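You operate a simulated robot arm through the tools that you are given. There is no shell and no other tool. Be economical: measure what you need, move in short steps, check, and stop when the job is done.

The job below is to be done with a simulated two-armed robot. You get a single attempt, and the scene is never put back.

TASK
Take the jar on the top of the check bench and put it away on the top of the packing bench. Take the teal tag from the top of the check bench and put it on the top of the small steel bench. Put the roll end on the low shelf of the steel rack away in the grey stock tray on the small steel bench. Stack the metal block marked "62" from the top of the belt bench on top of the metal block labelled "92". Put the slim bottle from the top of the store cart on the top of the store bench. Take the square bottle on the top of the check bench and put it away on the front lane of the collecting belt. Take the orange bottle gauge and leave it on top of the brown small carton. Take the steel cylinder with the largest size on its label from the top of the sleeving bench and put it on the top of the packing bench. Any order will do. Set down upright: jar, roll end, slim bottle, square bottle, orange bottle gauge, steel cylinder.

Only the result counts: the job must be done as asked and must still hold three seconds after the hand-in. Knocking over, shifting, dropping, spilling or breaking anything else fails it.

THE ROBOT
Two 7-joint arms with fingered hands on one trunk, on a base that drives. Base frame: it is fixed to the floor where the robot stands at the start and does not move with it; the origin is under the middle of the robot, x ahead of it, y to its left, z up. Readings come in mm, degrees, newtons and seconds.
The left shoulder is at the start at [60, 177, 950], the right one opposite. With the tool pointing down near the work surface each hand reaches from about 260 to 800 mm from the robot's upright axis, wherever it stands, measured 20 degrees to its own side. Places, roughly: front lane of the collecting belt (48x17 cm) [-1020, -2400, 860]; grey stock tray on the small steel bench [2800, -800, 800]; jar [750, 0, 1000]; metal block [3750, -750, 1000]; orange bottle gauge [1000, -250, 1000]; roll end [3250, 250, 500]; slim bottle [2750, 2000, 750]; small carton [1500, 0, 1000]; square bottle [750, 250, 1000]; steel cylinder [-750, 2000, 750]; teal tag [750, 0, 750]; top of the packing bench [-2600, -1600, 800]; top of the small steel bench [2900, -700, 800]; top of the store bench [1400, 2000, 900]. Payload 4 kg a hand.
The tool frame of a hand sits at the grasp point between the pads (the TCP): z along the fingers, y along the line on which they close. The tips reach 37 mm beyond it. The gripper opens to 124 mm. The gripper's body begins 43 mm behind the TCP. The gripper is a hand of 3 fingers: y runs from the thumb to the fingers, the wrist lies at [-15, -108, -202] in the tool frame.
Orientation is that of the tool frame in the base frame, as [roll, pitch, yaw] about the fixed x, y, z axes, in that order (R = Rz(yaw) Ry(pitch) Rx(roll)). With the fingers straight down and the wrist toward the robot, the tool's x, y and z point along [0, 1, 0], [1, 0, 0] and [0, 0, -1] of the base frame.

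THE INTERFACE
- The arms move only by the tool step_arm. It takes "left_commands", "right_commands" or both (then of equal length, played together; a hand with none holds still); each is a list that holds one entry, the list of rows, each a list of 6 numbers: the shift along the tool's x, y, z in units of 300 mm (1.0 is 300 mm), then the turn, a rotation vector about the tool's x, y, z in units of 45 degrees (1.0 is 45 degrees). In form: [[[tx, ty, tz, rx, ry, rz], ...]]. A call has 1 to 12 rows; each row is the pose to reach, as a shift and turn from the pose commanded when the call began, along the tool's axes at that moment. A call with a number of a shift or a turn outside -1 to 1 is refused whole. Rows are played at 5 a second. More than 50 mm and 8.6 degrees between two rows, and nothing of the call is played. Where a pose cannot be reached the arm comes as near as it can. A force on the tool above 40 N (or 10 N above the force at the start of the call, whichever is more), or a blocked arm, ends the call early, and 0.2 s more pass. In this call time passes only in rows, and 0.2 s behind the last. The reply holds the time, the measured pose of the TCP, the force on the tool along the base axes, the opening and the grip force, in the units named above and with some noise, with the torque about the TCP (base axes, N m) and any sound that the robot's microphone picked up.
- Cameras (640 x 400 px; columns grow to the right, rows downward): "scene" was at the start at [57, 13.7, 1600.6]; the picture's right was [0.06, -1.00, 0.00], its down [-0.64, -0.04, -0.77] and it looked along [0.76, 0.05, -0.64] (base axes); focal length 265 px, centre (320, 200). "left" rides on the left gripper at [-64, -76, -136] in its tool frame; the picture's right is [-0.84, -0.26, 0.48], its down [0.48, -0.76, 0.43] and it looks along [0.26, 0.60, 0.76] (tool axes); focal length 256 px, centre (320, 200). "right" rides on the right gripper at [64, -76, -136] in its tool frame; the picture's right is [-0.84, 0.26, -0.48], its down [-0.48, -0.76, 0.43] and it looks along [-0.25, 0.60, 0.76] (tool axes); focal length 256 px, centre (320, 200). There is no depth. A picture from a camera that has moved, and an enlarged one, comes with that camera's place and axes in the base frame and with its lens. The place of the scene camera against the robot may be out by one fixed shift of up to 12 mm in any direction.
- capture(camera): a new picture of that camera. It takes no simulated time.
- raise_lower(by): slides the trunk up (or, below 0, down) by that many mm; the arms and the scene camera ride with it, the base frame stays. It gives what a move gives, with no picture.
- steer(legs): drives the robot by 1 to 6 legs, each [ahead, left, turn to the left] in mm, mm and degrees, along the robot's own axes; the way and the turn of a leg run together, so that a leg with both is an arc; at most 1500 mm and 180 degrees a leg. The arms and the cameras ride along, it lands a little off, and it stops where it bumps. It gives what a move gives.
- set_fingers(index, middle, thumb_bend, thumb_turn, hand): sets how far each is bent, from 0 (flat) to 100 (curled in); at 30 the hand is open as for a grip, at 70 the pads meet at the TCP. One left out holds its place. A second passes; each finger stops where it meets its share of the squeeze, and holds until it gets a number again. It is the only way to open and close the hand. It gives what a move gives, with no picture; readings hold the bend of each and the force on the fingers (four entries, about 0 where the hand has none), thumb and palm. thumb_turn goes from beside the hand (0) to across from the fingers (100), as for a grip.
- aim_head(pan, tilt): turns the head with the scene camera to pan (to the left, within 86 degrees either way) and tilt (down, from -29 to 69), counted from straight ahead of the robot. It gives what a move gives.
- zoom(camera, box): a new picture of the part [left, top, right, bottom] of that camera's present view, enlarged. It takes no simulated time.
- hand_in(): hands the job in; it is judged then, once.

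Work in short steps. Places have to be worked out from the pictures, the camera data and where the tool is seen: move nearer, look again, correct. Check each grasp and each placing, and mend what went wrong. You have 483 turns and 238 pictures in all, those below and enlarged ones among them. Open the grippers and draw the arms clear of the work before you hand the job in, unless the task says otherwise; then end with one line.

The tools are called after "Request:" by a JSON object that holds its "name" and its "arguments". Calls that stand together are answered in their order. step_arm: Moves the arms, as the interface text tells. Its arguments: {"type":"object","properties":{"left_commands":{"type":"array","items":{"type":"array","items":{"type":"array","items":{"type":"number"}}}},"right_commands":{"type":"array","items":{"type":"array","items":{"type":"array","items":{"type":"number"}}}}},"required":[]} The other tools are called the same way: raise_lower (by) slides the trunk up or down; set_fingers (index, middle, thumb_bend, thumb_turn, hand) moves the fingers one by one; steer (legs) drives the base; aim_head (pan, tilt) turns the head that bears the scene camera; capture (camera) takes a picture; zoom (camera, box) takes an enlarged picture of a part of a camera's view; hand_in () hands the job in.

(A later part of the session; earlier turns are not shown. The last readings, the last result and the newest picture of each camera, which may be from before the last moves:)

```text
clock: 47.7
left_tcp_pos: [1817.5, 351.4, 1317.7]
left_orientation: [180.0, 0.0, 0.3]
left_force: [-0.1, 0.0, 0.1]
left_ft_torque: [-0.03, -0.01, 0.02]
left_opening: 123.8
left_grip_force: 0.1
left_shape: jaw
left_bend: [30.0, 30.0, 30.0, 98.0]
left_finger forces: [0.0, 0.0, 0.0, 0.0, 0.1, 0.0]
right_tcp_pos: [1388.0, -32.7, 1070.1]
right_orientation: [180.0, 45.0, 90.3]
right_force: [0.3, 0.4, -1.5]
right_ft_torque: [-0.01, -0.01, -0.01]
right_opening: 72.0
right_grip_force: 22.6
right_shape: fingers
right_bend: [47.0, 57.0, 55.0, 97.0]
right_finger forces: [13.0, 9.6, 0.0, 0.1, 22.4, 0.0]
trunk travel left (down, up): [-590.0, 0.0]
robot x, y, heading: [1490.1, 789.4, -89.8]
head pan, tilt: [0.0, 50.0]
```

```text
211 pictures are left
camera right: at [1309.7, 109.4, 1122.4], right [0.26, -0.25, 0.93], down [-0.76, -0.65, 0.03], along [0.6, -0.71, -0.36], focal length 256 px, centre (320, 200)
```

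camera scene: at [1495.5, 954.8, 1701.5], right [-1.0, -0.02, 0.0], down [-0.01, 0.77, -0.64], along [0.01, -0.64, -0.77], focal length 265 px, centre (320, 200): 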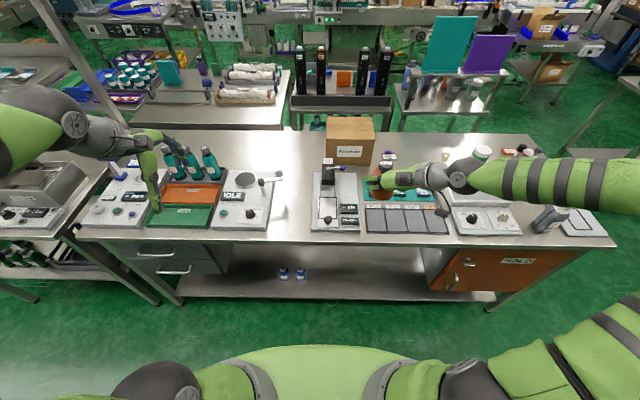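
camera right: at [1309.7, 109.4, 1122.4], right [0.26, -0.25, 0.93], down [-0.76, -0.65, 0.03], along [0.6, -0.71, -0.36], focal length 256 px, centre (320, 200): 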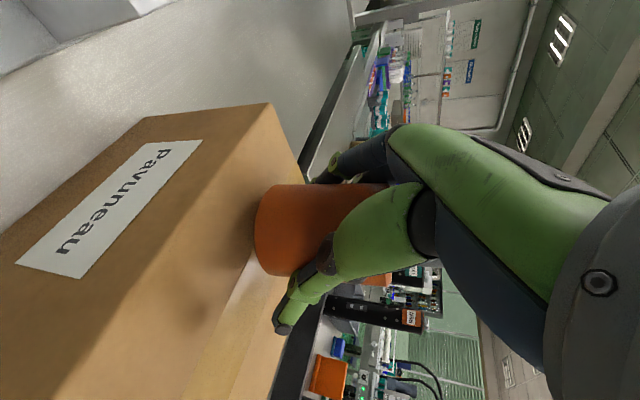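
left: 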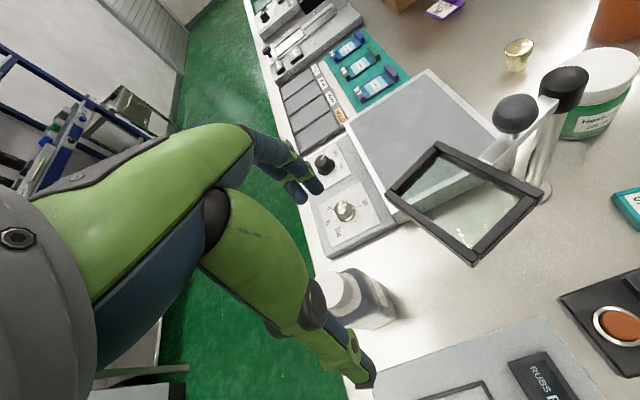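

Force unchanged, still a gap; lower on in 3 mm rows.

Request:
{"name": "step_arm", "arguments": {"right_commands": [[[0.007, 0, 0.007, 0, 0, 0], [0.014, 0, 0.014, 0, 0, 0]]]}}

Request:
{"name": "step_arm", "arguments": {"right_commands": [[[0.007, 0, 0.007, 0, 0, 0], [0.012, 0, 0.012, 0, 0, 0]]]}}

Request:
{"name": "capture", "arguments": {"camera": "right"}}

```text
clock: 48.3
left_tcp_pos: [1817.3, 353.4, 1318.9]
left_orientation: [179.9, 0.2, 0.3]
left_force: [-0.4, -0.1, 0.0]
left_ft_torque: [-0.02, 0.01, 0.02]
left_opening: 123.8
left_grip_force: 0.0
left_shape: jaw
left_bend: [30.0, 30.0, 30.0, 98.0]
left_finger forces: [0.0, 0.1, 0.0, 0.1, 0.1, 0.0]
right_tcp_pos: [1387.2, -32.4, 1064.5]
right_orientation: [-179.9, 45.0, 90.4]
right_force: [-0.4, 0.7, -2.5]
right_ft_torque: [0.0, 0.01, 0.01]
right_opening: 72.2
right_grip_force: 22.5
right_shape: fingers
right_bend: [47.0, 57.0, 55.0, 97.0]
right_finger forces: [13.0, 9.7, 0.0, 0.0, 22.4, 0.1]
trunk travel left (down, up): [-590.0, 0.0]
robot x, y, heading: [1497.0, 788.8, -89.6]
head pan, tilt: [0.0, 50.0]
```

```text
clock: 48.9
left_tcp_pos: [1817.7, 352.4, 1317.3]
left_orientation: [179.9, 0.2, 0.2]
left_force: [0.3, 0.7, 0.6]
left_ft_torque: [0.0, 0.01, 0.0]
left_opening: 123.8
left_grip_force: 0.0
left_shape: jaw
left_bend: [30.0, 30.0, 30.0, 98.0]
left_finger forces: [0.0, 0.0, 0.0, 0.0, 0.0, 0.0]
right_tcp_pos: [1388.3, -33.2, 1061.2]
right_orientation: [180.0, 45.1, 90.2]
right_force: [-0.5, 0.2, -2.0]
right_ft_torque: [0.01, 0.01, 0.03]
right_opening: 71.9
right_grip_force: 22.1
right_shape: fingers
right_bend: [47.0, 57.0, 55.0, 97.0]
right_finger forces: [13.1, 9.6, 0.0, 0.0, 22.3, 0.1]
trunk travel left (down, up): [-590.0, 0.0]
robot x, y, heading: [1496.6, 791.9, -89.7]
head pan, tilt: [0.0, 50.0]
```

```text
210 pictures are left
camera right: at [1310.2, 109.0, 1111.5], right [0.26, -0.25, 0.93], down [-0.76, -0.65, 0.03], along [0.6, -0.71, -0.36], focal length 256 px, centre (320, 200)
```

right: 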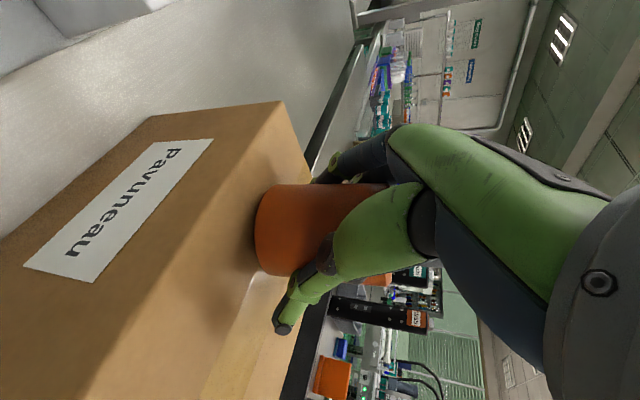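

Nearly there; a few more mm.

Request:
{"name": "step_arm", "arguments": {"right_commands": [[[0.007, 0, 0.007, 0, 0, 0], [0.012, 0, 0.012, 0, 0, 0]]]}}

Request:
{"name": "step_arm", "arguments": {"right_commands": [[[0.007, 0, 0.007, 0, 0, 0], [0.012, 0, 0.012, 0, 0, 0]]]}}

Request:
{"name": "capture", "arguments": {"camera": "right"}}

```text
clock: 49.5
left_tcp_pos: [1817.4, 353.1, 1318.2]
left_orientation: [180.0, 0.1, 0.3]
left_force: [0.7, -0.5, 0.4]
left_ft_torque: [0.02, -0.03, -0.02]
left_opening: 123.5
left_grip_force: 0.0
left_shape: jaw
left_bend: [30.0, 30.0, 30.0, 98.0]
left_finger forces: [0.0, 0.1, 0.1, 0.0, 0.1, 0.0]
right_tcp_pos: [1386.1, -33.9, 1054.6]
right_orientation: [-180.0, 44.9, 90.2]
right_force: [-1.1, 0.2, 0.9]
right_ft_torque: [0.0, -0.08, 0.0]
right_opening: 71.9
right_grip_force: 22.1
right_shape: fingers
right_bend: [47.0, 57.0, 55.0, 97.0]
right_finger forces: [13.0, 9.3, 0.0, 0.0, 22.9, 0.0]
trunk travel left (down, up): [-590.0, 0.0]
robot x, y, heading: [1494.4, 789.0, -89.7]
head pan, tilt: [0.0, 50.0]
```

```text
clock: 50.1
left_tcp_pos: [1817.1, 353.8, 1318.3]
left_orientation: [179.9, 0.0, 0.2]
left_force: [0.0, 0.4, -0.5]
left_ft_torque: [0.02, -0.01, 0.02]
left_opening: 123.5
left_grip_force: 0.1
left_shape: jaw
left_bend: [30.0, 30.0, 30.0, 98.0]
left_finger forces: [0.0, 0.0, 0.0, 0.0, 0.0, 0.0]
right_tcp_pos: [1385.8, -31.4, 1053.9]
right_orientation: [179.8, 45.3, 90.2]
right_force: [-4.5, 2.4, 17.8]
right_ft_torque: [-0.24, -0.56, 0.01]
right_opening: 72.4
right_grip_force: 24.4
right_shape: fingers
right_bend: [47.0, 57.0, 55.0, 97.0]
right_finger forces: [13.0, 8.8, 0.0, 0.1, 27.2, 0.0]
trunk travel left (down, up): [-590.0, 0.0]
robot x, y, heading: [1496.0, 787.0, -89.7]
head pan, tilt: [0.0, 50.0]
```

```text
209 pictures are left
camera right: at [1309.3, 110.3, 1104.2], right [0.26, -0.25, 0.94], down [-0.76, -0.65, 0.04], along [0.6, -0.72, -0.35], focal length 256 px, centre (320, 200)
```

right: 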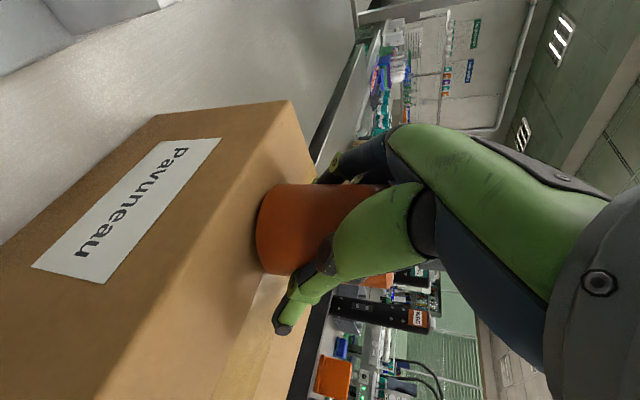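

Contact (≈20 N). I ease up 2 mm and open the hand.

Request:
{"name": "step_arm", "arguments": {"right_commands": [[[-0.005, 0, -0.005, 0, 0, 0]]]}}

Request:
{"name": "set_fingers", "arguments": {"hand": "right", "index": 42, "middle": 50, "thumb_bend": 48}}

Request:
{"name": "set_fingers", "arguments": {"hand": "right", "index": 30, "middle": 30, "thumb_bend": 30}}

Request:
{"name": "capture", "arguments": {"camera": "right"}}

```text
clock: 50.5
left_tcp_pos: [1815.5, 354.2, 1318.0]
left_orientation: [179.8, 0.0, 0.3]
left_force: [0.3, 0.3, -0.5]
left_ft_torque: [0.0, -0.02, -0.01]
left_opening: 123.8
left_grip_force: 0.1
left_shape: jaw
left_bend: [30.0, 30.0, 30.0, 98.0]
left_finger forces: [0.1, 0.1, 0.0, 0.0, 0.0, 0.0]
right_tcp_pos: [1386.3, -32.4, 1054.6]
right_orientation: [-179.9, 45.1, 90.3]
right_force: [-3.4, -0.6, 15.7]
right_ft_torque: [-0.34, -0.57, -0.08]
right_opening: 72.4
right_grip_force: 24.6
right_shape: fingers
right_bend: [47.0, 57.0, 55.0, 97.0]
right_finger forces: [13.5, 9.5, 0.0, 0.0, 26.5, 0.1]
trunk travel left (down, up): [-590.0, 0.0]
robot x, y, heading: [1496.6, 791.2, -89.5]
head pan, tilt: [0.0, 50.0]
```

```text
clock: 51.5
left_tcp_pos: [1816.5, 352.6, 1316.6]
left_orientation: [179.9, 0.1, 0.3]
left_force: [0.2, 0.0, -0.4]
left_ft_torque: [0.01, 0.0, -0.01]
left_opening: 123.6
left_grip_force: 0.1
left_shape: jaw
left_bend: [30.0, 30.0, 30.0, 98.0]
left_finger forces: [0.0, 0.0, 0.1, 0.0, 0.0, 0.0]
right_tcp_pos: [1387.8, -33.8, 1053.3]
right_orientation: [180.0, 44.9, 90.2]
right_force: [0.1, 0.0, 0.1]
right_ft_torque: [0.01, 0.0, 0.02]
right_opening: 77.4
right_grip_force: 0.1
right_shape: fingers
right_bend: [42.0, 50.0, 48.0, 97.0]
right_finger forces: [0.0, 0.1, 0.1, 0.1, 0.0, 0.1]
trunk travel left (down, up): [-590.0, 0.0]
robot x, y, heading: [1490.1, 789.9, -89.4]
head pan, tilt: [0.0, 50.0]
```

```text
clock: 52.5
left_tcp_pos: [1816.5, 352.4, 1317.5]
left_orientation: [-180.0, 0.2, 0.2]
left_force: [0.1, 0.5, -0.1]
left_ft_torque: [-0.01, -0.01, 0.01]
left_opening: 123.7
left_grip_force: 0.0
left_shape: jaw
left_bend: [30.0, 30.0, 30.0, 98.0]
left_finger forces: [0.0, 0.1, 0.1, 0.1, 0.0, 0.1]
right_tcp_pos: [1386.8, -32.7, 1051.9]
right_orientation: [180.0, 45.0, 90.3]
right_force: [-0.1, -0.3, 0.4]
right_ft_torque: [0.0, -0.02, 0.0]
right_opening: 123.3
right_grip_force: 0.1
right_shape: fingers
right_bend: [30.0, 30.0, 30.0, 97.0]
right_finger forces: [0.1, 0.0, 0.1, 0.0, 0.0, 0.1]
trunk travel left (down, up): [-590.0, 0.0]
robot x, y, heading: [1491.2, 788.4, -89.6]
head pan, tilt: [0.0, 50.0]
```

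```text
208 pictures are left
camera right: at [1309.4, 109.6, 1103.4], right [0.26, -0.25, 0.93], down [-0.76, -0.65, 0.03], along [0.6, -0.71, -0.36], focal length 256 px, centre (320, 200)
```

right: 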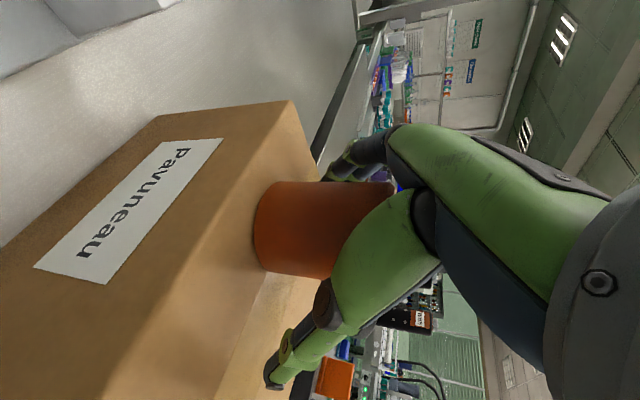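

The gauge stands free. I withdraw straight back along the approach and check.

Request:
{"name": "step_arm", "arguments": {"right_commands": [[[0, 0, -0.1, 0, 0, 0], [0, 0, -0.22, 0, 0, 0], [0, 0, -0.36, 0, 0, 0], [0, 0, -0.5, 0, 0, 0]]]}}

Request:
{"name": "zoom", "arguments": {"camera": "scene", "box": [240, 80, 480, 230]}}

```text
clock: 53.5
left_tcp_pos: [1817.2, 353.2, 1318.0]
left_orientation: [179.9, 0.1, 0.3]
left_force: [0.4, 1.0, -0.5]
left_ft_torque: [-0.04, -0.02, -0.01]
left_opening: 124.1
left_grip_force: 0.1
left_shape: jaw
left_bend: [30.0, 30.0, 30.0, 98.0]
left_finger forces: [0.0, 0.0, 0.0, 0.0, 0.0, 0.1]
right_tcp_pos: [1388.8, 74.1, 1157.3]
right_orientation: [180.0, 45.0, 90.3]
right_force: [-0.2, 0.0, 0.6]
right_ft_torque: [-0.01, 0.02, -0.02]
right_opening: 123.4
right_grip_force: 0.1
right_shape: fingers
right_bend: [30.0, 30.0, 30.0, 98.0]
right_finger forces: [0.0, 0.0, 0.1, 0.0, 0.1, 0.0]
trunk travel left (down, up): [-590.0, 0.0]
robot x, y, heading: [1496.3, 787.3, -89.8]
head pan, tilt: [0.0, 50.0]
```

```text
2.67 times, centred on (360, 155) of scene
camera zoom: at [1497.9, 751.9, 1701.5], right [-1.0, -0.01, 0.0], down [0.0, 0.77, -0.64], along [0.0, -0.64, -0.77], focal length 706 px, centre (213, 320)
```

zoom: 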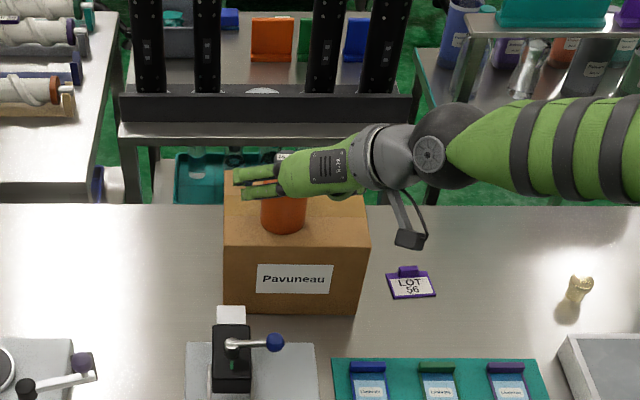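

Gauge is on the carton. Next the slim bottle on the store cart: I retract the right hand, back away from the bench, turn to the left and look.

Request:
{"name": "step_arm", "arguments": {"right_commands": [[[0.05, 0, -0.12, 0, 0, 0], [0.13, 0, -0.22, 0, 0, 0], [0.22, 0, -0.33, 0, 0, 0], [0.31, 0, -0.43, 0, 0, 0], [0.4, 0, -0.54, 0, 0, 0]]]}}

Request:
{"name": "steer", "arguments": {"legs": [[-330, 0, 0], [0, 0, 90], [300, 0, 0]]}}

Request:
{"name": "aim_head", "arguments": {"pan": 30, "tilt": 30}}

Request:
{"name": "capture", "arguments": {"camera": "scene"}}

```text
clock: 54.7
left_tcp_pos: [1818.3, 354.2, 1318.4]
left_orientation: [180.0, 0.1, 0.3]
left_force: [0.3, 0.2, 0.7]
left_ft_torque: [-0.04, -0.01, 0.0]
left_opening: 123.5
left_grip_force: 0.0
left_shape: jaw
left_bend: [30.0, 30.0, 30.0, 98.0]
left_finger forces: [0.0, 0.1, 0.1, 0.0, 0.0, 0.0]
right_tcp_pos: [1384.5, 272.9, 1190.0]
right_orientation: [180.0, 45.0, 90.3]
right_force: [0.0, 0.8, -0.1]
right_ft_torque: [-0.04, 0.03, -0.01]
right_opening: 123.2
right_grip_force: 0.0
right_shape: fingers
right_bend: [30.0, 30.0, 30.0, 98.0]
right_finger forces: [0.0, 0.0, 0.0, 0.0, 0.0, 0.0]
trunk travel left (down, up): [-590.0, 0.0]
robot x, y, heading: [1497.2, 790.9, -89.4]
head pan, tilt: [0.0, 50.0]
```

```text
clock: 62.3
left_tcp_pos: [2248.1, 1413.0, 1317.9]
left_orientation: [-180.0, 0.1, 87.9]
left_force: [-0.9, 0.1, 0.1]
left_ft_torque: [0.02, 0.02, 0.02]
left_opening: 123.7
left_grip_force: 0.2
left_shape: jaw
left_bend: [30.0, 30.0, 30.0, 98.0]
left_finger forces: [0.1, 0.0, 0.0, 0.1, 0.0, 0.0]
right_tcp_pos: [2309.5, 976.6, 1187.8]
right_orientation: [179.9, 44.9, 177.9]
right_force: [0.1, 0.2, -0.8]
right_ft_torque: [0.0, 0.03, -0.02]
right_opening: 123.2
right_grip_force: 0.1
right_shape: fingers
right_bend: [30.0, 30.0, 30.0, 98.0]
right_finger forces: [0.0, 0.1, 0.0, 0.1, 0.0, 0.1]
trunk travel left (down, up): [-590.0, 0.0]
robot x, y, heading: [1801.7, 1109.9, -2.0]
head pan, tilt: [0.0, 50.0]
```

```text
clock: 63.3
left_tcp_pos: [2247.2, 1413.5, 1317.7]
left_orientation: [179.9, 0.1, 87.9]
left_force: [0.2, -0.3, -0.9]
left_ft_torque: [-0.02, -0.04, -0.02]
left_opening: 123.9
left_grip_force: 0.1
left_shape: jaw
left_bend: [30.0, 30.0, 30.0, 98.0]
left_finger forces: [0.1, 0.0, 0.0, 0.0, 0.0, 0.0]
right_tcp_pos: [2308.6, 977.1, 1189.4]
right_orientation: [-180.0, 45.0, 178.0]
right_force: [0.2, 1.0, -0.4]
right_ft_torque: [0.03, 0.03, -0.01]
right_opening: 123.0
right_grip_force: 0.0
right_shape: fingers
right_bend: [30.0, 30.0, 30.0, 98.0]
right_finger forces: [0.1, 0.0, 0.0, 0.0, 0.0, 0.0]
trunk travel left (down, up): [-590.0, 0.0]
robot x, y, heading: [1796.0, 1110.3, -1.8]
head pan, tilt: [30.0, 30.0]
```

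```text
206 pictures are left
camera scene: at [1849.2, 1161.1, 1731.0], right [0.47, -0.88, 0.0], down [-0.44, -0.23, -0.87], along [0.77, 0.41, -0.5], focal length 265 px, centre (320, 200)
```

scene: 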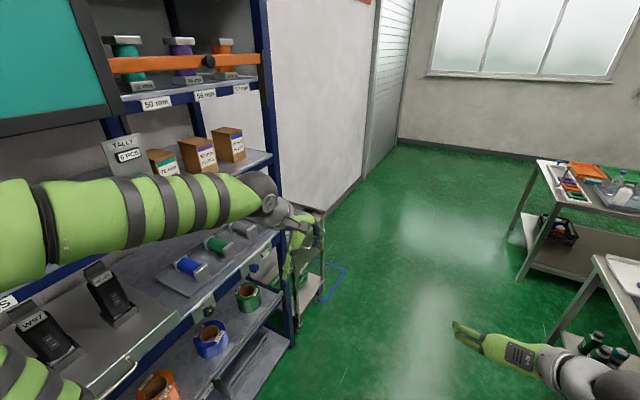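

The cart is hidden behind the left hand. I drive on ~950 mm and turn to face +y to look at it.

Request:
{"name": "steer", "arguments": {"legs": [[900, 0, 2], [0, 0, 90]]}}

Request:
{"name": "aim_head", "arguments": {"pan": 0, "tilt": 35}}

Request:
{"name": "capture", "arguments": {"camera": "scene"}}

Request:
{"name": "aim_head", "arguments": {"pan": 45, "tilt": 25}}

Request:
{"name": "capture", "arguments": {"camera": "scene"}}

```text
clock: 71.8
left_tcp_pos: [2412.7, 1549.2, 1317.7]
left_orientation: [-180.0, 0.1, 177.9]
left_force: [0.0, 0.4, 0.6]
left_ft_torque: [-0.02, 0.01, -0.03]
left_opening: 124.0
left_grip_force: 0.1
left_shape: jaw
left_bend: [30.0, 30.0, 30.0, 98.0]
left_finger forces: [0.0, 0.0, 0.1, 0.0, 0.1, 0.0]
right_tcp_pos: [2849.1, 1611.3, 1189.3]
right_orientation: [180.0, 45.0, -92.0]
right_force: [0.2, -0.3, -0.1]
right_ft_torque: [0.02, 0.01, 0.02]
right_opening: 123.1
right_grip_force: 0.2
right_shape: fingers
right_bend: [30.0, 30.0, 30.0, 98.0]
right_finger forces: [0.0, 0.1, 0.0, 0.1, 0.0, 0.0]
trunk travel left (down, up): [-590.0, 0.0]
robot x, y, heading: [2715.4, 1099.6, 88.3]
head pan, tilt: [30.0, 30.0]
```

```text
clock: 72.8
left_tcp_pos: [2414.3, 1549.2, 1318.9]
left_orientation: [-180.0, 0.0, 178.0]
left_force: [-1.0, -0.2, -0.3]
left_ft_torque: [0.04, 0.0, 0.02]
left_opening: 123.7
left_grip_force: 0.0
left_shape: jaw
left_bend: [30.0, 30.0, 30.0, 98.0]
left_finger forces: [0.0, 0.0, 0.0, 0.1, 0.0, 0.0]
right_tcp_pos: [2849.1, 1611.9, 1188.8]
right_orientation: [-179.9, 45.0, -91.8]
right_force: [0.6, -0.1, -0.6]
right_ft_torque: [-0.03, -0.03, 0.0]
right_opening: 123.3
right_grip_force: 0.1
right_shape: fingers
right_bend: [30.0, 30.0, 30.0, 98.0]
right_finger forces: [0.0, 0.1, 0.0, 0.0, 0.1, 0.1]
trunk travel left (down, up): [-590.0, 0.0]
robot x, y, heading: [2716.5, 1099.2, 87.9]
head pan, tilt: [0.0, 35.0]
```

```text
205 pictures are left
camera scene: at [2720.8, 1165.9, 1723.3], right [1.0, -0.03, 0.0], down [-0.02, -0.57, -0.82], along [0.03, 0.82, -0.57], focal length 265 px, centre (320, 200)
```

scene: 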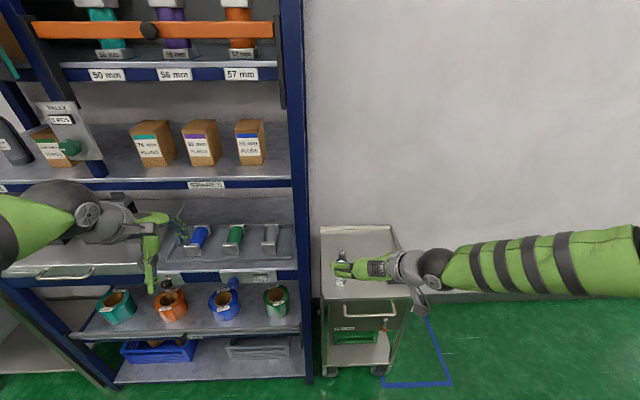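

```text
clock: 73.9
left_tcp_pos: [2413.2, 1549.2, 1317.9]
left_orientation: [180.0, 0.1, 177.9]
left_force: [-0.6, -1.2, -0.2]
left_ft_torque: [-0.02, -0.01, -0.02]
left_opening: 123.8
left_grip_force: 0.2
left_shape: jaw
left_bend: [30.0, 30.0, 30.0, 98.0]
left_finger forces: [0.0, 0.0, 0.0, 0.0, 0.0, 0.1]
right_tcp_pos: [2847.8, 1610.7, 1188.4]
right_orientation: [180.0, 45.0, -92.0]
right_force: [-0.3, 1.1, 0.0]
right_ft_torque: [0.01, 0.0, -0.03]
right_opening: 123.6
right_grip_force: 0.1
right_shape: fingers
right_bend: [30.0, 30.0, 30.0, 98.0]
right_finger forces: [0.0, 0.1, 0.0, 0.0, 0.0, 0.0]
trunk travel left (down, up): [-590.0, 0.0]
robot x, y, heading: [2718.9, 1102.9, 88.0]
head pan, tilt: [45.0, 25.0]
```

```text
204 pictures are left
camera scene: at [2655.1, 1145.4, 1739.0], right [0.73, 0.68, 0.0], down [0.29, -0.31, -0.91], along [-0.62, 0.66, -0.42], focal length 265 px, centre (320, 200)
```

scene: 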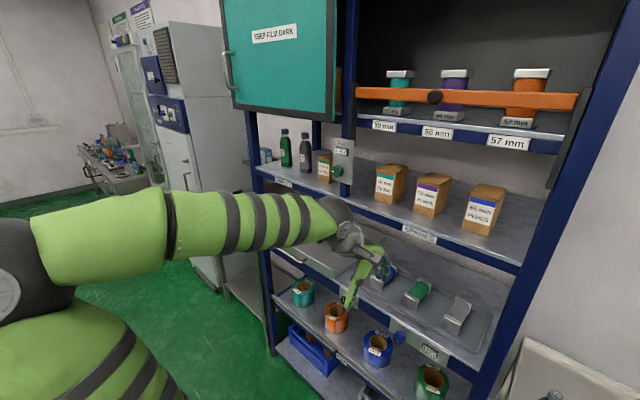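

The cart (top with the slim bottle) is at the right of the blue rack. I move the right hand aside to see the bottle.

Request:
{"name": "step_arm", "arguments": {"right_commands": [[[0, -0.13, 0, 0, 0, 0], [0, -0.26, 0, 0, 0, 0], [0, -0.4, 0, 0, 0, 0], [0, -0.53, 0, 0, 0, 0]]]}}

Request:
{"name": "aim_head", "arguments": {"pan": -10, "tilt": 45}}

Request:
{"name": "zoom", "arguments": {"camera": "scene", "box": [200, 100, 440, 250]}}

Request:
{"name": "capture", "arguments": {"camera": "right"}}

```text
clock: 74.9
left_tcp_pos: [2414.3, 1548.7, 1319.6]
left_orientation: [180.0, 0.0, 177.9]
left_force: [0.6, -0.3, 0.7]
left_ft_torque: [0.02, 0.03, -0.01]
left_opening: 123.7
left_grip_force: 0.0
left_shape: jaw
left_bend: [30.0, 30.0, 30.0, 98.0]
left_finger forces: [0.0, 0.0, 0.0, 0.0, 0.0, 0.1]
right_tcp_pos: [3011.2, 1603.5, 1189.2]
right_orientation: [180.0, 45.0, -92.0]
right_force: [0.3, 0.2, -0.4]
right_ft_torque: [0.01, 0.03, -0.03]
right_opening: 123.2
right_grip_force: 0.1
right_shape: fingers
right_bend: [30.0, 30.0, 30.0, 98.0]
right_finger forces: [0.1, 0.1, 0.0, 0.0, 0.1, 0.1]
trunk travel left (down, up): [-590.0, 0.0]
robot x, y, heading: [2715.7, 1099.9, 88.2]
head pan, tilt: [45.0, 25.0]
```

```text
clock: 76.1
left_tcp_pos: [2413.5, 1549.4, 1317.8]
left_orientation: [-179.9, 0.0, 177.9]
left_force: [-0.6, -0.3, -1.0]
left_ft_torque: [0.03, -0.02, 0.01]
left_opening: 123.7
left_grip_force: 0.1
left_shape: jaw
left_bend: [30.0, 30.0, 30.0, 98.0]
left_finger forces: [0.1, 0.1, 0.1, 0.0, 0.1, 0.0]
right_tcp_pos: [3008.7, 1605.7, 1188.8]
right_orientation: [179.9, 44.9, -92.0]
right_force: [-0.8, 0.6, 0.0]
right_ft_torque: [0.0, 0.0, 0.03]
right_opening: 123.3
right_grip_force: 0.0
right_shape: fingers
right_bend: [30.0, 30.0, 30.0, 98.0]
right_finger forces: [0.0, 0.0, 0.0, 0.0, 0.0, 0.0]
trunk travel left (down, up): [-590.0, 0.0]
robot x, y, heading: [2715.6, 1099.4, 88.1]
head pan, tilt: [-10.0, 45.0]
```

```text
2.67 times, centred on (320, 175) of scene
camera zoom: at [2734.8, 1157.4, 1708.5], right [0.98, -0.21, 0.0], down [-0.15, -0.69, -0.71], along [0.15, 0.69, -0.71], focal length 706 px, centre (320, 267)
```

zoom: 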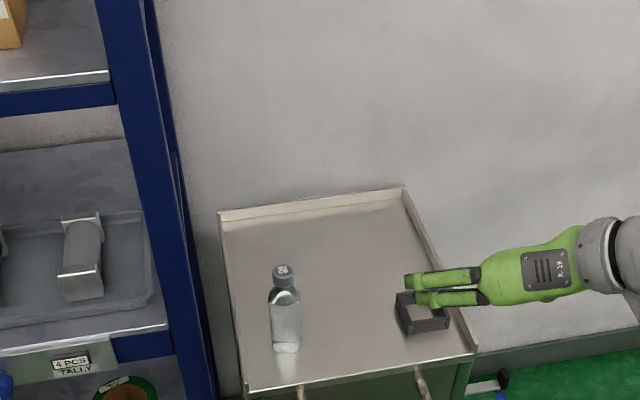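

```text
202 pictures are left
camera right: at [3079.5, 1462.1, 1239.5], right [-0.25, 0.26, 0.93], down [0.78, 0.62, 0.03], along [-0.57, 0.74, -0.36], focal length 256 px, centre (320, 200)
```

right: 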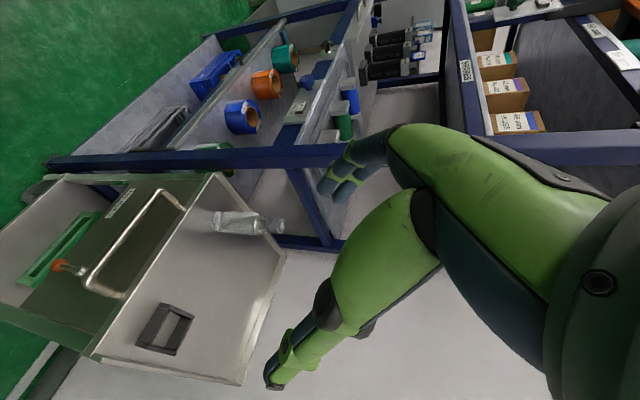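

Slim bottle: base about (2833,1876,785), top z≈970. I drive 120 mm closer (squaring up), then set the hand at a pre-grasp spot.

Request:
{"name": "steer", "arguments": {"legs": [[120, 0, 2]]}}

```text
clock: 77.4
left_tcp_pos: [2400.5, 1660.9, 1317.6]
left_orientation: [-179.9, 0.1, 179.9]
left_force: [0.2, 0.2, 0.5]
left_ft_torque: [-0.02, -0.02, 0.0]
left_opening: 123.9
left_grip_force: 0.0
left_shape: jaw
left_bend: [30.0, 30.0, 30.0, 98.0]
left_finger forces: [0.0, 0.0, 0.0, 0.0, 0.0, 0.0]
right_tcp_pos: [2993.8, 1737.1, 1187.4]
right_orientation: [-180.0, 44.9, -90.0]
right_force: [-0.4, 0.1, -0.5]
right_ft_torque: [-0.01, 0.0, -0.02]
right_opening: 123.3
right_grip_force: 0.1
right_shape: fingers
right_bend: [30.0, 30.0, 30.0, 98.0]
right_finger forces: [0.0, 0.0, 0.1, 0.0, 0.1, 0.0]
trunk travel left (down, up): [-590.0, 0.0]
robot x, y, heading: [2721.3, 1219.4, 89.9]
head pan, tilt: [-10.0, 45.0]
```

Move to the pre-grasp pose (2833,1791,965) and look with the hand camera.

Request:
{"name": "step_arm", "arguments": {"right_commands": [[[0.056, 0.077, 0.093, 0, 0, 0], [0.113, 0.153, 0.186, 0, 0, 0], [0.17, 0.23, 0.279, 0, 0, 0], [0.226, 0.307, 0.371, 0, 0, 0], [0.283, 0.384, 0.464, 0, 0, 0], [0.34, 0.46, 0.557, 0, 0, 0], [0.396, 0.537, 0.65, 0, 0, 0]]]}}

Request:
{"name": "capture", "arguments": {"camera": "right"}}

Request:
{"name": "zoom", "arguments": {"camera": "scene", "box": [200, 100, 440, 250]}}

```text
clock: 79.0
left_tcp_pos: [2399.2, 1660.0, 1317.5]
left_orientation: [-179.9, 0.2, 179.9]
left_force: [-0.2, 1.7, -0.1]
left_ft_torque: [0.01, -0.02, 0.0]
left_opening: 123.7
left_grip_force: 0.0
left_shape: jaw
left_bend: [30.0, 30.0, 30.0, 98.0]
left_finger forces: [0.1, 0.0, 0.0, 0.0, 0.0, 0.0]
right_tcp_pos: [2831.2, 1791.6, 967.2]
right_orientation: [-179.7, 45.0, -89.9]
right_force: [-0.6, -0.7, -0.1]
right_ft_torque: [-0.02, 0.01, -0.04]
right_opening: 123.7
right_grip_force: 0.0
right_shape: fingers
right_bend: [30.0, 30.0, 30.0, 98.0]
right_finger forces: [0.0, 0.0, 0.1, 0.1, 0.0, 0.0]
trunk travel left (down, up): [-590.0, 0.0]
robot x, y, heading: [2723.4, 1219.5, 89.6]
head pan, tilt: [-10.0, 45.0]
```

```text
201 pictures are left
camera right: at [2906.4, 1650.3, 1017.2], right [-0.26, 0.25, 0.93], down [0.76, 0.65, 0.04], along [-0.6, 0.72, -0.36], focal length 256 px, centre (320, 200)
```

right: 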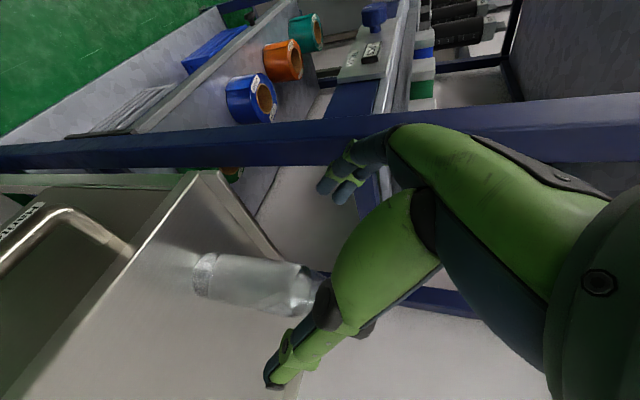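

```text
2.67 times, centred on (320, 175) of scene
camera zoom: at [2733.6, 1279.8, 1708.5], right [0.98, -0.17, 0.0], down [-0.12, -0.7, -0.71], along [0.12, 0.7, -0.71], focal length 706 px, centre (320, 267)
```

zoom: 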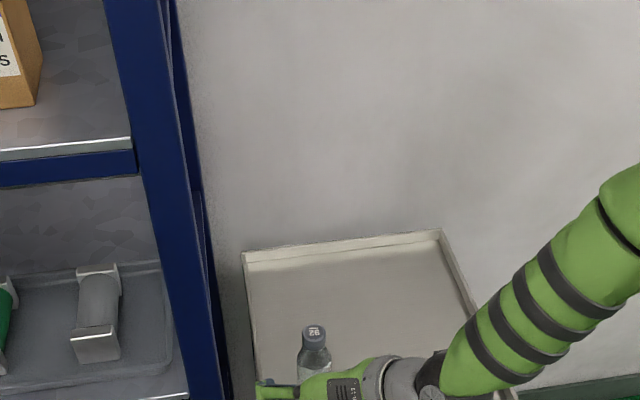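

Aligned. Advance 120 mm and close.

Request:
{"name": "step_arm", "arguments": {"right_commands": [[[0, 0, 0.1, 0, 0, 0], [0, 0, 0.2, 0, 0, 0], [0, 0, 0.3, 0, 0, 0], [0, 0, 0.4, 0, 0, 0]]]}}

Request:
{"name": "set_fingers", "arguments": {"hand": "right", "index": 70, "middle": 70, "thumb_bend": 70}}

Request:
{"name": "capture", "arguments": {"camera": "right"}}

```text
clock: 80.0
left_tcp_pos: [2400.5, 1660.4, 1317.3]
left_orientation: [-180.0, 0.0, 180.0]
left_force: [0.1, 0.1, 0.6]
left_ft_torque: [0.0, 0.03, -0.02]
left_opening: 123.9
left_grip_force: 0.1
left_shape: jaw
left_bend: [30.0, 30.0, 30.0, 98.0]
left_finger forces: [0.1, 0.0, 0.1, 0.0, 0.1, 0.1]
right_tcp_pos: [2832.4, 1874.5, 880.9]
right_orientation: [-180.0, 44.9, -89.9]
right_force: [0.5, -0.4, -0.3]
right_ft_torque: [0.02, 0.0, -0.01]
right_opening: 123.2
right_grip_force: 0.0
right_shape: fingers
right_bend: [30.0, 30.0, 30.0, 98.0]
right_finger forces: [0.0, 0.0, 0.1, 0.0, 0.0, 0.0]
trunk travel left (down, up): [-590.0, 0.0]
robot x, y, heading: [2721.2, 1219.5, 90.1]
head pan, tilt: [-10.0, 45.0]
```

```text
clock: 81.0
left_tcp_pos: [2399.4, 1659.1, 1318.6]
left_orientation: [180.0, 0.1, 179.8]
left_force: [0.7, 0.1, -0.5]
left_ft_torque: [0.04, 0.0, 0.01]
left_opening: 123.5
left_grip_force: 0.0
left_shape: jaw
left_bend: [30.0, 30.0, 30.0, 98.0]
left_finger forces: [0.0, 0.0, 0.1, 0.0, 0.0, 0.0]
right_tcp_pos: [2831.8, 1873.6, 881.9]
right_orientation: [-179.9, 45.1, -89.9]
right_force: [2.1, 1.3, 13.8]
right_ft_torque: [0.27, 0.26, -0.05]
right_opening: 56.6
right_grip_force: 22.9
right_shape: fingers
right_bend: [52.0, 61.0, 59.0, 97.0]
right_finger forces: [13.4, 8.5, 0.1, 0.0, 23.9, 0.0]
trunk travel left (down, up): [-590.0, 0.0]
robot x, y, heading: [2719.3, 1217.8, 90.2]
head pan, tilt: [-10.0, 45.0]
```

```text
199 pictures are left
camera right: at [2907.7, 1733.7, 932.8], right [-0.26, 0.25, 0.93], down [0.76, 0.65, 0.04], along [-0.6, 0.72, -0.36], focal length 256 px, centre (320, 200)
```

right: 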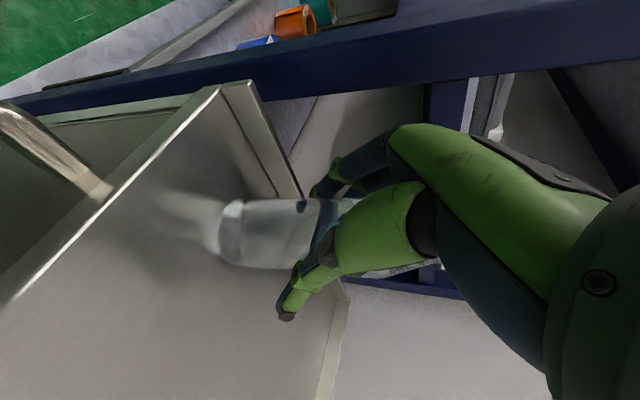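

Gripped at 23 N. Lift 160 mm.

Request:
{"name": "step_arm", "arguments": {"right_commands": [[[-0.06, 0, -0.06, 0, 0, 0], [-0.13, 0, -0.13, 0, 0, 0], [-0.21, 0, -0.21, 0, 0, 0], [-0.3, 0, -0.3, 0, 0, 0], [-0.38, 0, -0.38, 0, 0, 0]]]}}

Request:
{"name": "capture", "arguments": {"camera": "right"}}

Request:
{"name": "capture", "arguments": {"camera": "scene"}}

```text
clock: 82.2
left_tcp_pos: [2399.8, 1660.1, 1318.7]
left_orientation: [-179.9, 0.1, 179.9]
left_force: [-0.2, -0.7, -0.5]
left_ft_torque: [0.03, 0.0, -0.01]
left_opening: 123.8
left_grip_force: 0.1
left_shape: jaw
left_bend: [30.0, 30.0, 30.0, 98.0]
left_finger forces: [0.1, 0.0, 0.0, 0.1, 0.1, 0.0]
right_tcp_pos: [2833.3, 1874.0, 1043.3]
right_orientation: [-179.9, 44.9, -89.9]
right_force: [-0.7, -1.0, -2.8]
right_ft_torque: [-0.03, -0.02, -0.01]
right_opening: 55.5
right_grip_force: 21.1
right_shape: fingers
right_bend: [51.0, 62.0, 60.0, 96.0]
right_finger forces: [12.8, 8.8, 0.0, 0.0, 20.2, 0.0]
trunk travel left (down, up): [-590.0, 0.0]
robot x, y, heading: [2718.1, 1219.2, 90.3]
head pan, tilt: [-10.0, 45.0]
```

```text
198 pictures are left
camera right: at [2908.1, 1733.1, 1095.0], right [-0.26, 0.25, 0.93], down [0.76, 0.65, 0.03], along [-0.6, 0.72, -0.36], focal length 256 px, centre (320, 200)
```

right: 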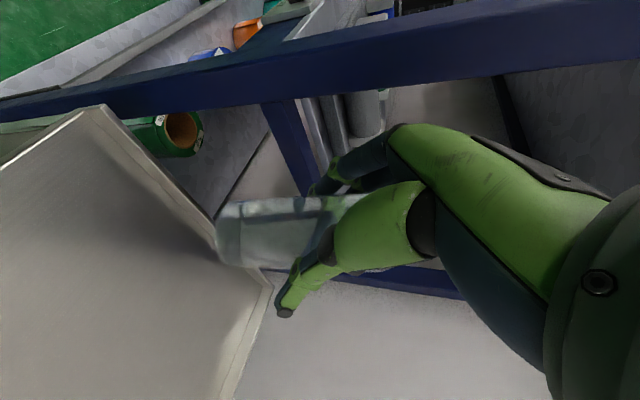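

```text
197 pictures are left
camera scene: at [2735.2, 1278.3, 1708.4], right [0.98, -0.17, 0.0], down [-0.12, -0.7, -0.71], along [0.12, 0.7, -0.71], focal length 265 px, centre (320, 200)
```

scene: 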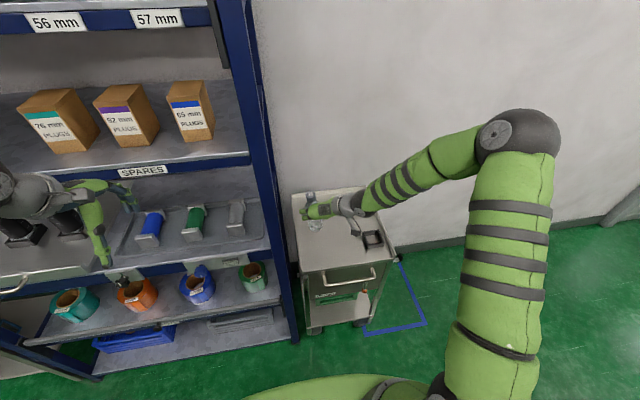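

Holding. I back away 350 mm, slide left ~1300 mm along the aisle to the store bench, and look.

Request:
{"name": "steer", "arguments": {"legs": [[-350, 0, 0], [0, 1250, 0]]}}

Request:
{"name": "aim_head", "arguments": {"pan": 0, "tilt": 40}}

Request:
{"name": "capture", "arguments": {"camera": "scene"}}

```text
clock: 90.5
left_tcp_pos: [1107.4, 1298.2, 1317.4]
left_orientation: [-179.9, 0.1, -179.2]
left_force: [1.3, -0.1, -0.6]
left_ft_torque: [0.0, 0.01, 0.01]
left_opening: 123.8
left_grip_force: 0.1
left_shape: jaw
left_bend: [30.0, 30.0, 30.0, 98.0]
left_finger forces: [0.1, 0.0, 0.0, 0.1, 0.0, 0.0]
right_tcp_pos: [1535.8, 1519.1, 1043.9]
right_orientation: [179.9, 45.0, -89.1]
right_force: [-0.6, -0.3, -3.0]
right_ft_torque: [-0.02, -0.07, 0.01]
right_opening: 55.4
right_grip_force: 20.4
right_shape: fingers
right_bend: [51.0, 62.0, 60.0, 96.0]
right_finger forces: [12.6, 8.8, 0.0, 0.1, 20.0, 0.0]
trunk travel left (down, up): [-590.0, 0.0]
robot x, y, heading: [1435.6, 865.9, 90.8]
head pan, tilt: [-10.0, 45.0]
```

```text
clock: 91.2
left_tcp_pos: [1107.1, 1299.1, 1317.7]
left_orientation: [-180.0, 0.1, -179.2]
left_force: [-0.1, 1.1, 0.0]
left_ft_torque: [0.0, 0.03, 0.05]
left_opening: 123.9
left_grip_force: 0.1
left_shape: jaw
left_bend: [30.0, 30.0, 30.0, 98.0]
left_finger forces: [0.0, 0.0, 0.1, 0.1, 0.1, 0.0]
right_tcp_pos: [1537.0, 1519.7, 1043.7]
right_orientation: [180.0, 44.8, -89.1]
right_force: [0.4, 0.4, -1.9]
right_ft_torque: [-0.02, -0.09, -0.01]
right_opening: 55.6
right_grip_force: 20.8
right_shape: fingers
right_bend: [51.0, 62.0, 60.0, 96.0]
right_finger forces: [12.7, 8.7, 0.0, 0.1, 20.2, 0.1]
trunk travel left (down, up): [-590.0, 0.0]
robot x, y, heading: [1432.7, 863.5, 90.7]
head pan, tilt: [0.0, 40.0]
```

```text
196 pictures are left
camera scene: at [1434.7, 927.9, 1715.7], right [1.0, 0.01, 0.0], down [0.01, -0.64, -0.77], along [-0.01, 0.77, -0.64], focal length 265 px, centre (320, 200)
```

scene: 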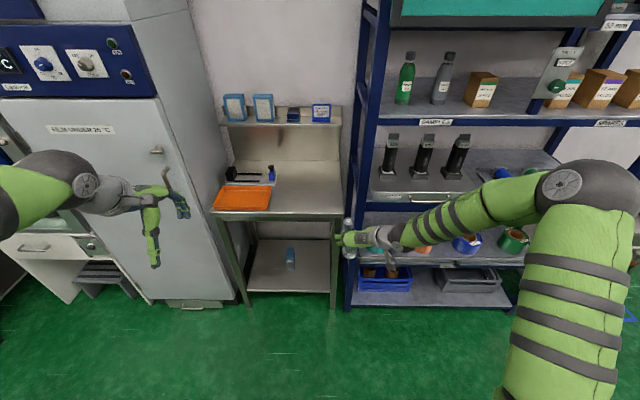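

The store bench is between fridge and rack, its right half is free. I raise the bottle 40 mm, then drive so that it hangs over about (1390,1895).

Request:
{"name": "step_arm", "arguments": {"right_commands": [[[-0.05, 0, -0.05, 0, 0, 0], [-0.1, 0, -0.1, 0, 0, 0]]]}}

Request:
{"name": "steer", "arguments": {"legs": [[0, 140, -0.8], [370, 0, 0]]}}

Request:
{"name": "capture", "arguments": {"camera": "scene"}}

Request:
{"name": "capture", "arguments": {"camera": "right"}}

```text
clock: 91.8
left_tcp_pos: [1107.5, 1299.5, 1317.6]
left_orientation: [179.9, 0.1, -179.1]
left_force: [0.5, 0.5, 0.5]
left_ft_torque: [0.0, -0.01, 0.0]
left_opening: 123.6
left_grip_force: 0.0
left_shape: jaw
left_bend: [30.0, 30.0, 30.0, 98.0]
left_finger forces: [0.1, 0.0, 0.0, 0.0, 0.1, 0.0]
right_tcp_pos: [1537.2, 1520.4, 1087.5]
right_orientation: [-180.0, 44.9, -89.1]
right_force: [0.5, 0.6, -3.5]
right_ft_torque: [-0.01, -0.05, 0.05]
right_opening: 55.6
right_grip_force: 20.7
right_shape: fingers
right_bend: [51.0, 62.0, 60.0, 96.0]
right_finger forces: [12.7, 8.7, 0.0, 0.1, 20.0, 0.0]
trunk travel left (down, up): [-590.0, 0.0]
robot x, y, heading: [1434.8, 866.9, 91.2]
head pan, tilt: [0.0, 40.0]
```

```text
clock: 95.1
left_tcp_pos: [971.7, 1667.0, 1317.9]
left_orientation: [-179.9, 0.0, -179.8]
left_force: [0.1, 0.1, -0.1]
left_ft_torque: [-0.03, 0.0, 0.03]
left_opening: 123.6
left_grip_force: 0.1
left_shape: jaw
left_bend: [30.0, 30.0, 30.0, 98.0]
left_finger forces: [0.0, 0.1, 0.1, 0.0, 0.0, 0.0]
right_tcp_pos: [1403.6, 1882.1, 1085.4]
right_orientation: [179.9, 44.9, -89.8]
right_force: [-0.7, -0.3, -2.6]
right_ft_torque: [0.0, -0.09, 0.01]
right_opening: 55.6
right_grip_force: 21.0
right_shape: fingers
right_bend: [51.0, 62.0, 60.0, 96.0]
right_finger forces: [12.7, 8.8, 0.0, 0.1, 20.2, 0.1]
trunk travel left (down, up): [-590.0, 0.0]
robot x, y, heading: [1293.3, 1223.6, 90.1]
head pan, tilt: [0.0, 40.0]
```

```text
195 pictures are left
camera scene: at [1294.4, 1292.8, 1715.6], right [1.0, 0.01, 0.0], down [0.0, -0.64, -0.77], along [0.0, 0.77, -0.64], focal length 265 px, centre (320, 200)
```

scene: 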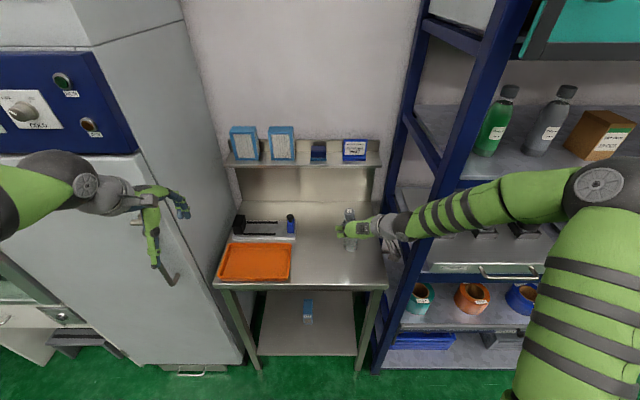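

```text
194 pictures are left
camera right: at [1478.8, 1743.1, 1136.5], right [-0.26, 0.25, 0.93], down [0.76, 0.65, 0.03], along [-0.6, 0.71, -0.36], focal length 256 px, centre (320, 200)
```

right: 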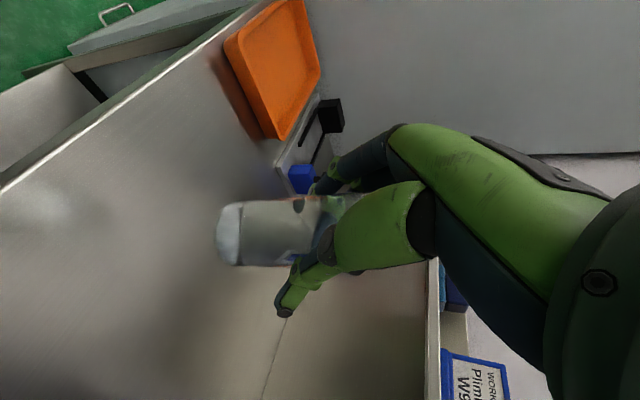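

Over free bench space. Lower 65 mm then creep.

Request:
{"name": "step_arm", "arguments": {"right_commands": [[[0.05, 0, 0.05, 0, 0, 0], [0.1, 0, 0.1, 0, 0, 0], [0.153, 0, 0.153, 0, 0, 0]]]}}

Request:
{"name": "step_arm", "arguments": {"right_commands": [[[0.009, 0, 0.009, 0, 0, 0], [0.018, 0, 0.018, 0, 0, 0]]]}}

Request:
{"name": "capture", "arguments": {"camera": "right"}}

```text
clock: 95.9
left_tcp_pos: [971.2, 1665.4, 1317.4]
left_orientation: [-180.0, 0.1, -179.7]
left_force: [-0.7, -0.3, -0.5]
left_ft_torque: [-0.01, 0.01, 0.03]
left_opening: 124.0
left_grip_force: 0.2
left_shape: jaw
left_bend: [30.0, 30.0, 30.0, 98.0]
left_finger forces: [0.0, 0.1, 0.0, 0.0, 0.0, 0.0]
right_tcp_pos: [1403.5, 1882.9, 1020.2]
right_orientation: [-180.0, 45.0, -89.8]
right_force: [0.1, -0.2, -3.3]
right_ft_torque: [0.02, -0.05, 0.01]
right_opening: 55.4
right_grip_force: 20.6
right_shape: fingers
right_bend: [51.0, 62.0, 60.0, 96.0]
right_finger forces: [12.7, 8.7, 0.1, 0.0, 20.2, 0.1]
trunk travel left (down, up): [-590.0, 0.0]
robot x, y, heading: [1293.8, 1225.9, 90.3]
head pan, tilt: [0.0, 40.0]
```

```text
clock: 96.5
left_tcp_pos: [970.3, 1664.2, 1317.5]
left_orientation: [-180.0, 0.1, -179.7]
left_force: [0.6, -0.1, -0.5]
left_ft_torque: [-0.02, -0.02, -0.06]
left_opening: 123.7
left_grip_force: 0.0
left_shape: jaw
left_bend: [30.0, 30.0, 30.0, 98.0]
left_finger forces: [0.0, 0.1, 0.1, 0.0, 0.0, 0.0]
right_tcp_pos: [1402.0, 1881.5, 1013.2]
right_orientation: [-179.9, 45.0, -89.5]
right_force: [0.2, 1.1, -2.6]
right_ft_torque: [0.01, -0.04, 0.01]
right_opening: 55.5
right_grip_force: 20.6
right_shape: fingers
right_bend: [51.0, 62.0, 60.0, 96.0]
right_finger forces: [12.7, 8.9, 0.0, 0.0, 19.9, 0.1]
trunk travel left (down, up): [-590.0, 0.0]
robot x, y, heading: [1290.3, 1226.2, 90.3]
head pan, tilt: [0.0, 40.0]
```

```text
193 pictures are left
camera right: at [1478.5, 1742.4, 1064.1], right [-0.26, 0.25, 0.93], down [0.76, 0.65, 0.03], along [-0.6, 0.71, -0.36], focal length 256 px, centre (320, 200)
```

right: 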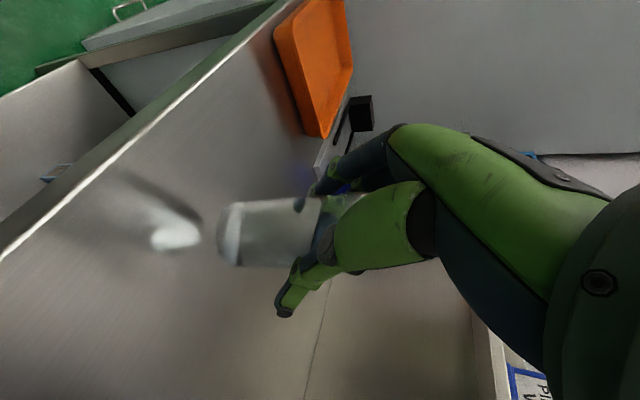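

Keep creeping down.

Request:
{"name": "step_arm", "arguments": {"right_commands": [[[0.006, 0, 0.006, 0, 0, 0], [0.012, 0, 0.012, 0, 0, 0], [0.018, 0, 0.018, 0, 0, 0], [0.024, 0, 0.024, 0, 0, 0]]]}}

Request:
{"name": "step_arm", "arguments": {"right_commands": [[[0.006, 0, 0.006, 0, 0, 0], [0.009, 0, 0.009, 0, 0, 0]]]}}

Request:
{"name": "capture", "arguments": {"camera": "right"}}

```text
clock: 97.5
left_tcp_pos: [970.3, 1664.2, 1317.2]
left_orientation: [-179.9, 0.1, -179.7]
left_force: [-0.1, -1.0, -0.1]
left_ft_torque: [0.01, -0.01, -0.02]
left_opening: 123.7
left_grip_force: 0.1
left_shape: jaw
left_bend: [30.0, 30.0, 30.0, 98.0]
left_finger forces: [0.0, 0.0, 0.0, 0.0, 0.0, 0.0]
right_tcp_pos: [1403.7, 1881.2, 1002.5]
right_orientation: [-179.9, 44.9, -89.6]
right_force: [0.4, 0.2, -3.2]
right_ft_torque: [-0.04, -0.04, 0.05]
right_opening: 55.5
right_grip_force: 20.9
right_shape: fingers
right_bend: [51.0, 62.0, 60.0, 96.0]
right_finger forces: [12.7, 8.8, 0.0, 0.0, 20.0, 0.1]
trunk travel left (down, up): [-590.0, 0.0]
robot x, y, heading: [1292.8, 1229.0, 90.5]
head pan, tilt: [0.0, 40.0]
```

```text
clock: 98.1
left_tcp_pos: [970.7, 1664.5, 1317.5]
left_orientation: [-180.0, 0.1, -179.7]
left_force: [-0.2, -0.7, 0.0]
left_ft_torque: [-0.02, 0.01, 0.03]
left_opening: 123.8
left_grip_force: 0.0
left_shape: jaw
left_bend: [30.0, 30.0, 30.0, 98.0]
left_finger forces: [0.0, 0.1, 0.1, 0.1, 0.0, 0.0]
right_tcp_pos: [1401.8, 1881.9, 1000.0]
right_orientation: [180.0, 44.9, -89.7]
right_force: [0.2, 0.0, -2.5]
right_ft_torque: [0.02, -0.06, 0.01]
right_opening: 55.6
right_grip_force: 20.9
right_shape: fingers
right_bend: [51.0, 62.0, 60.0, 96.0]
right_finger forces: [12.7, 8.8, 0.0, 0.0, 19.9, 0.0]
trunk travel left (down, up): [-590.0, 0.0]
robot x, y, heading: [1294.9, 1228.8, 90.3]
head pan, tilt: [0.0, 40.0]
```

```text
192 pictures are left
camera right: at [1478.6, 1742.4, 1050.3], right [-0.26, 0.25, 0.93], down [0.76, 0.65, 0.03], along [-0.6, 0.71, -0.36], focal length 256 px, centre (320, 200)
```

right: 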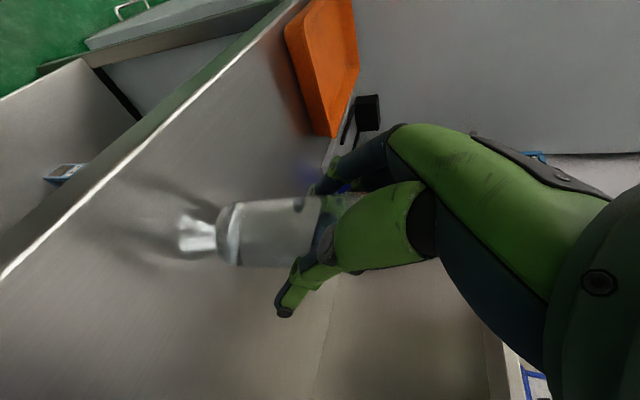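

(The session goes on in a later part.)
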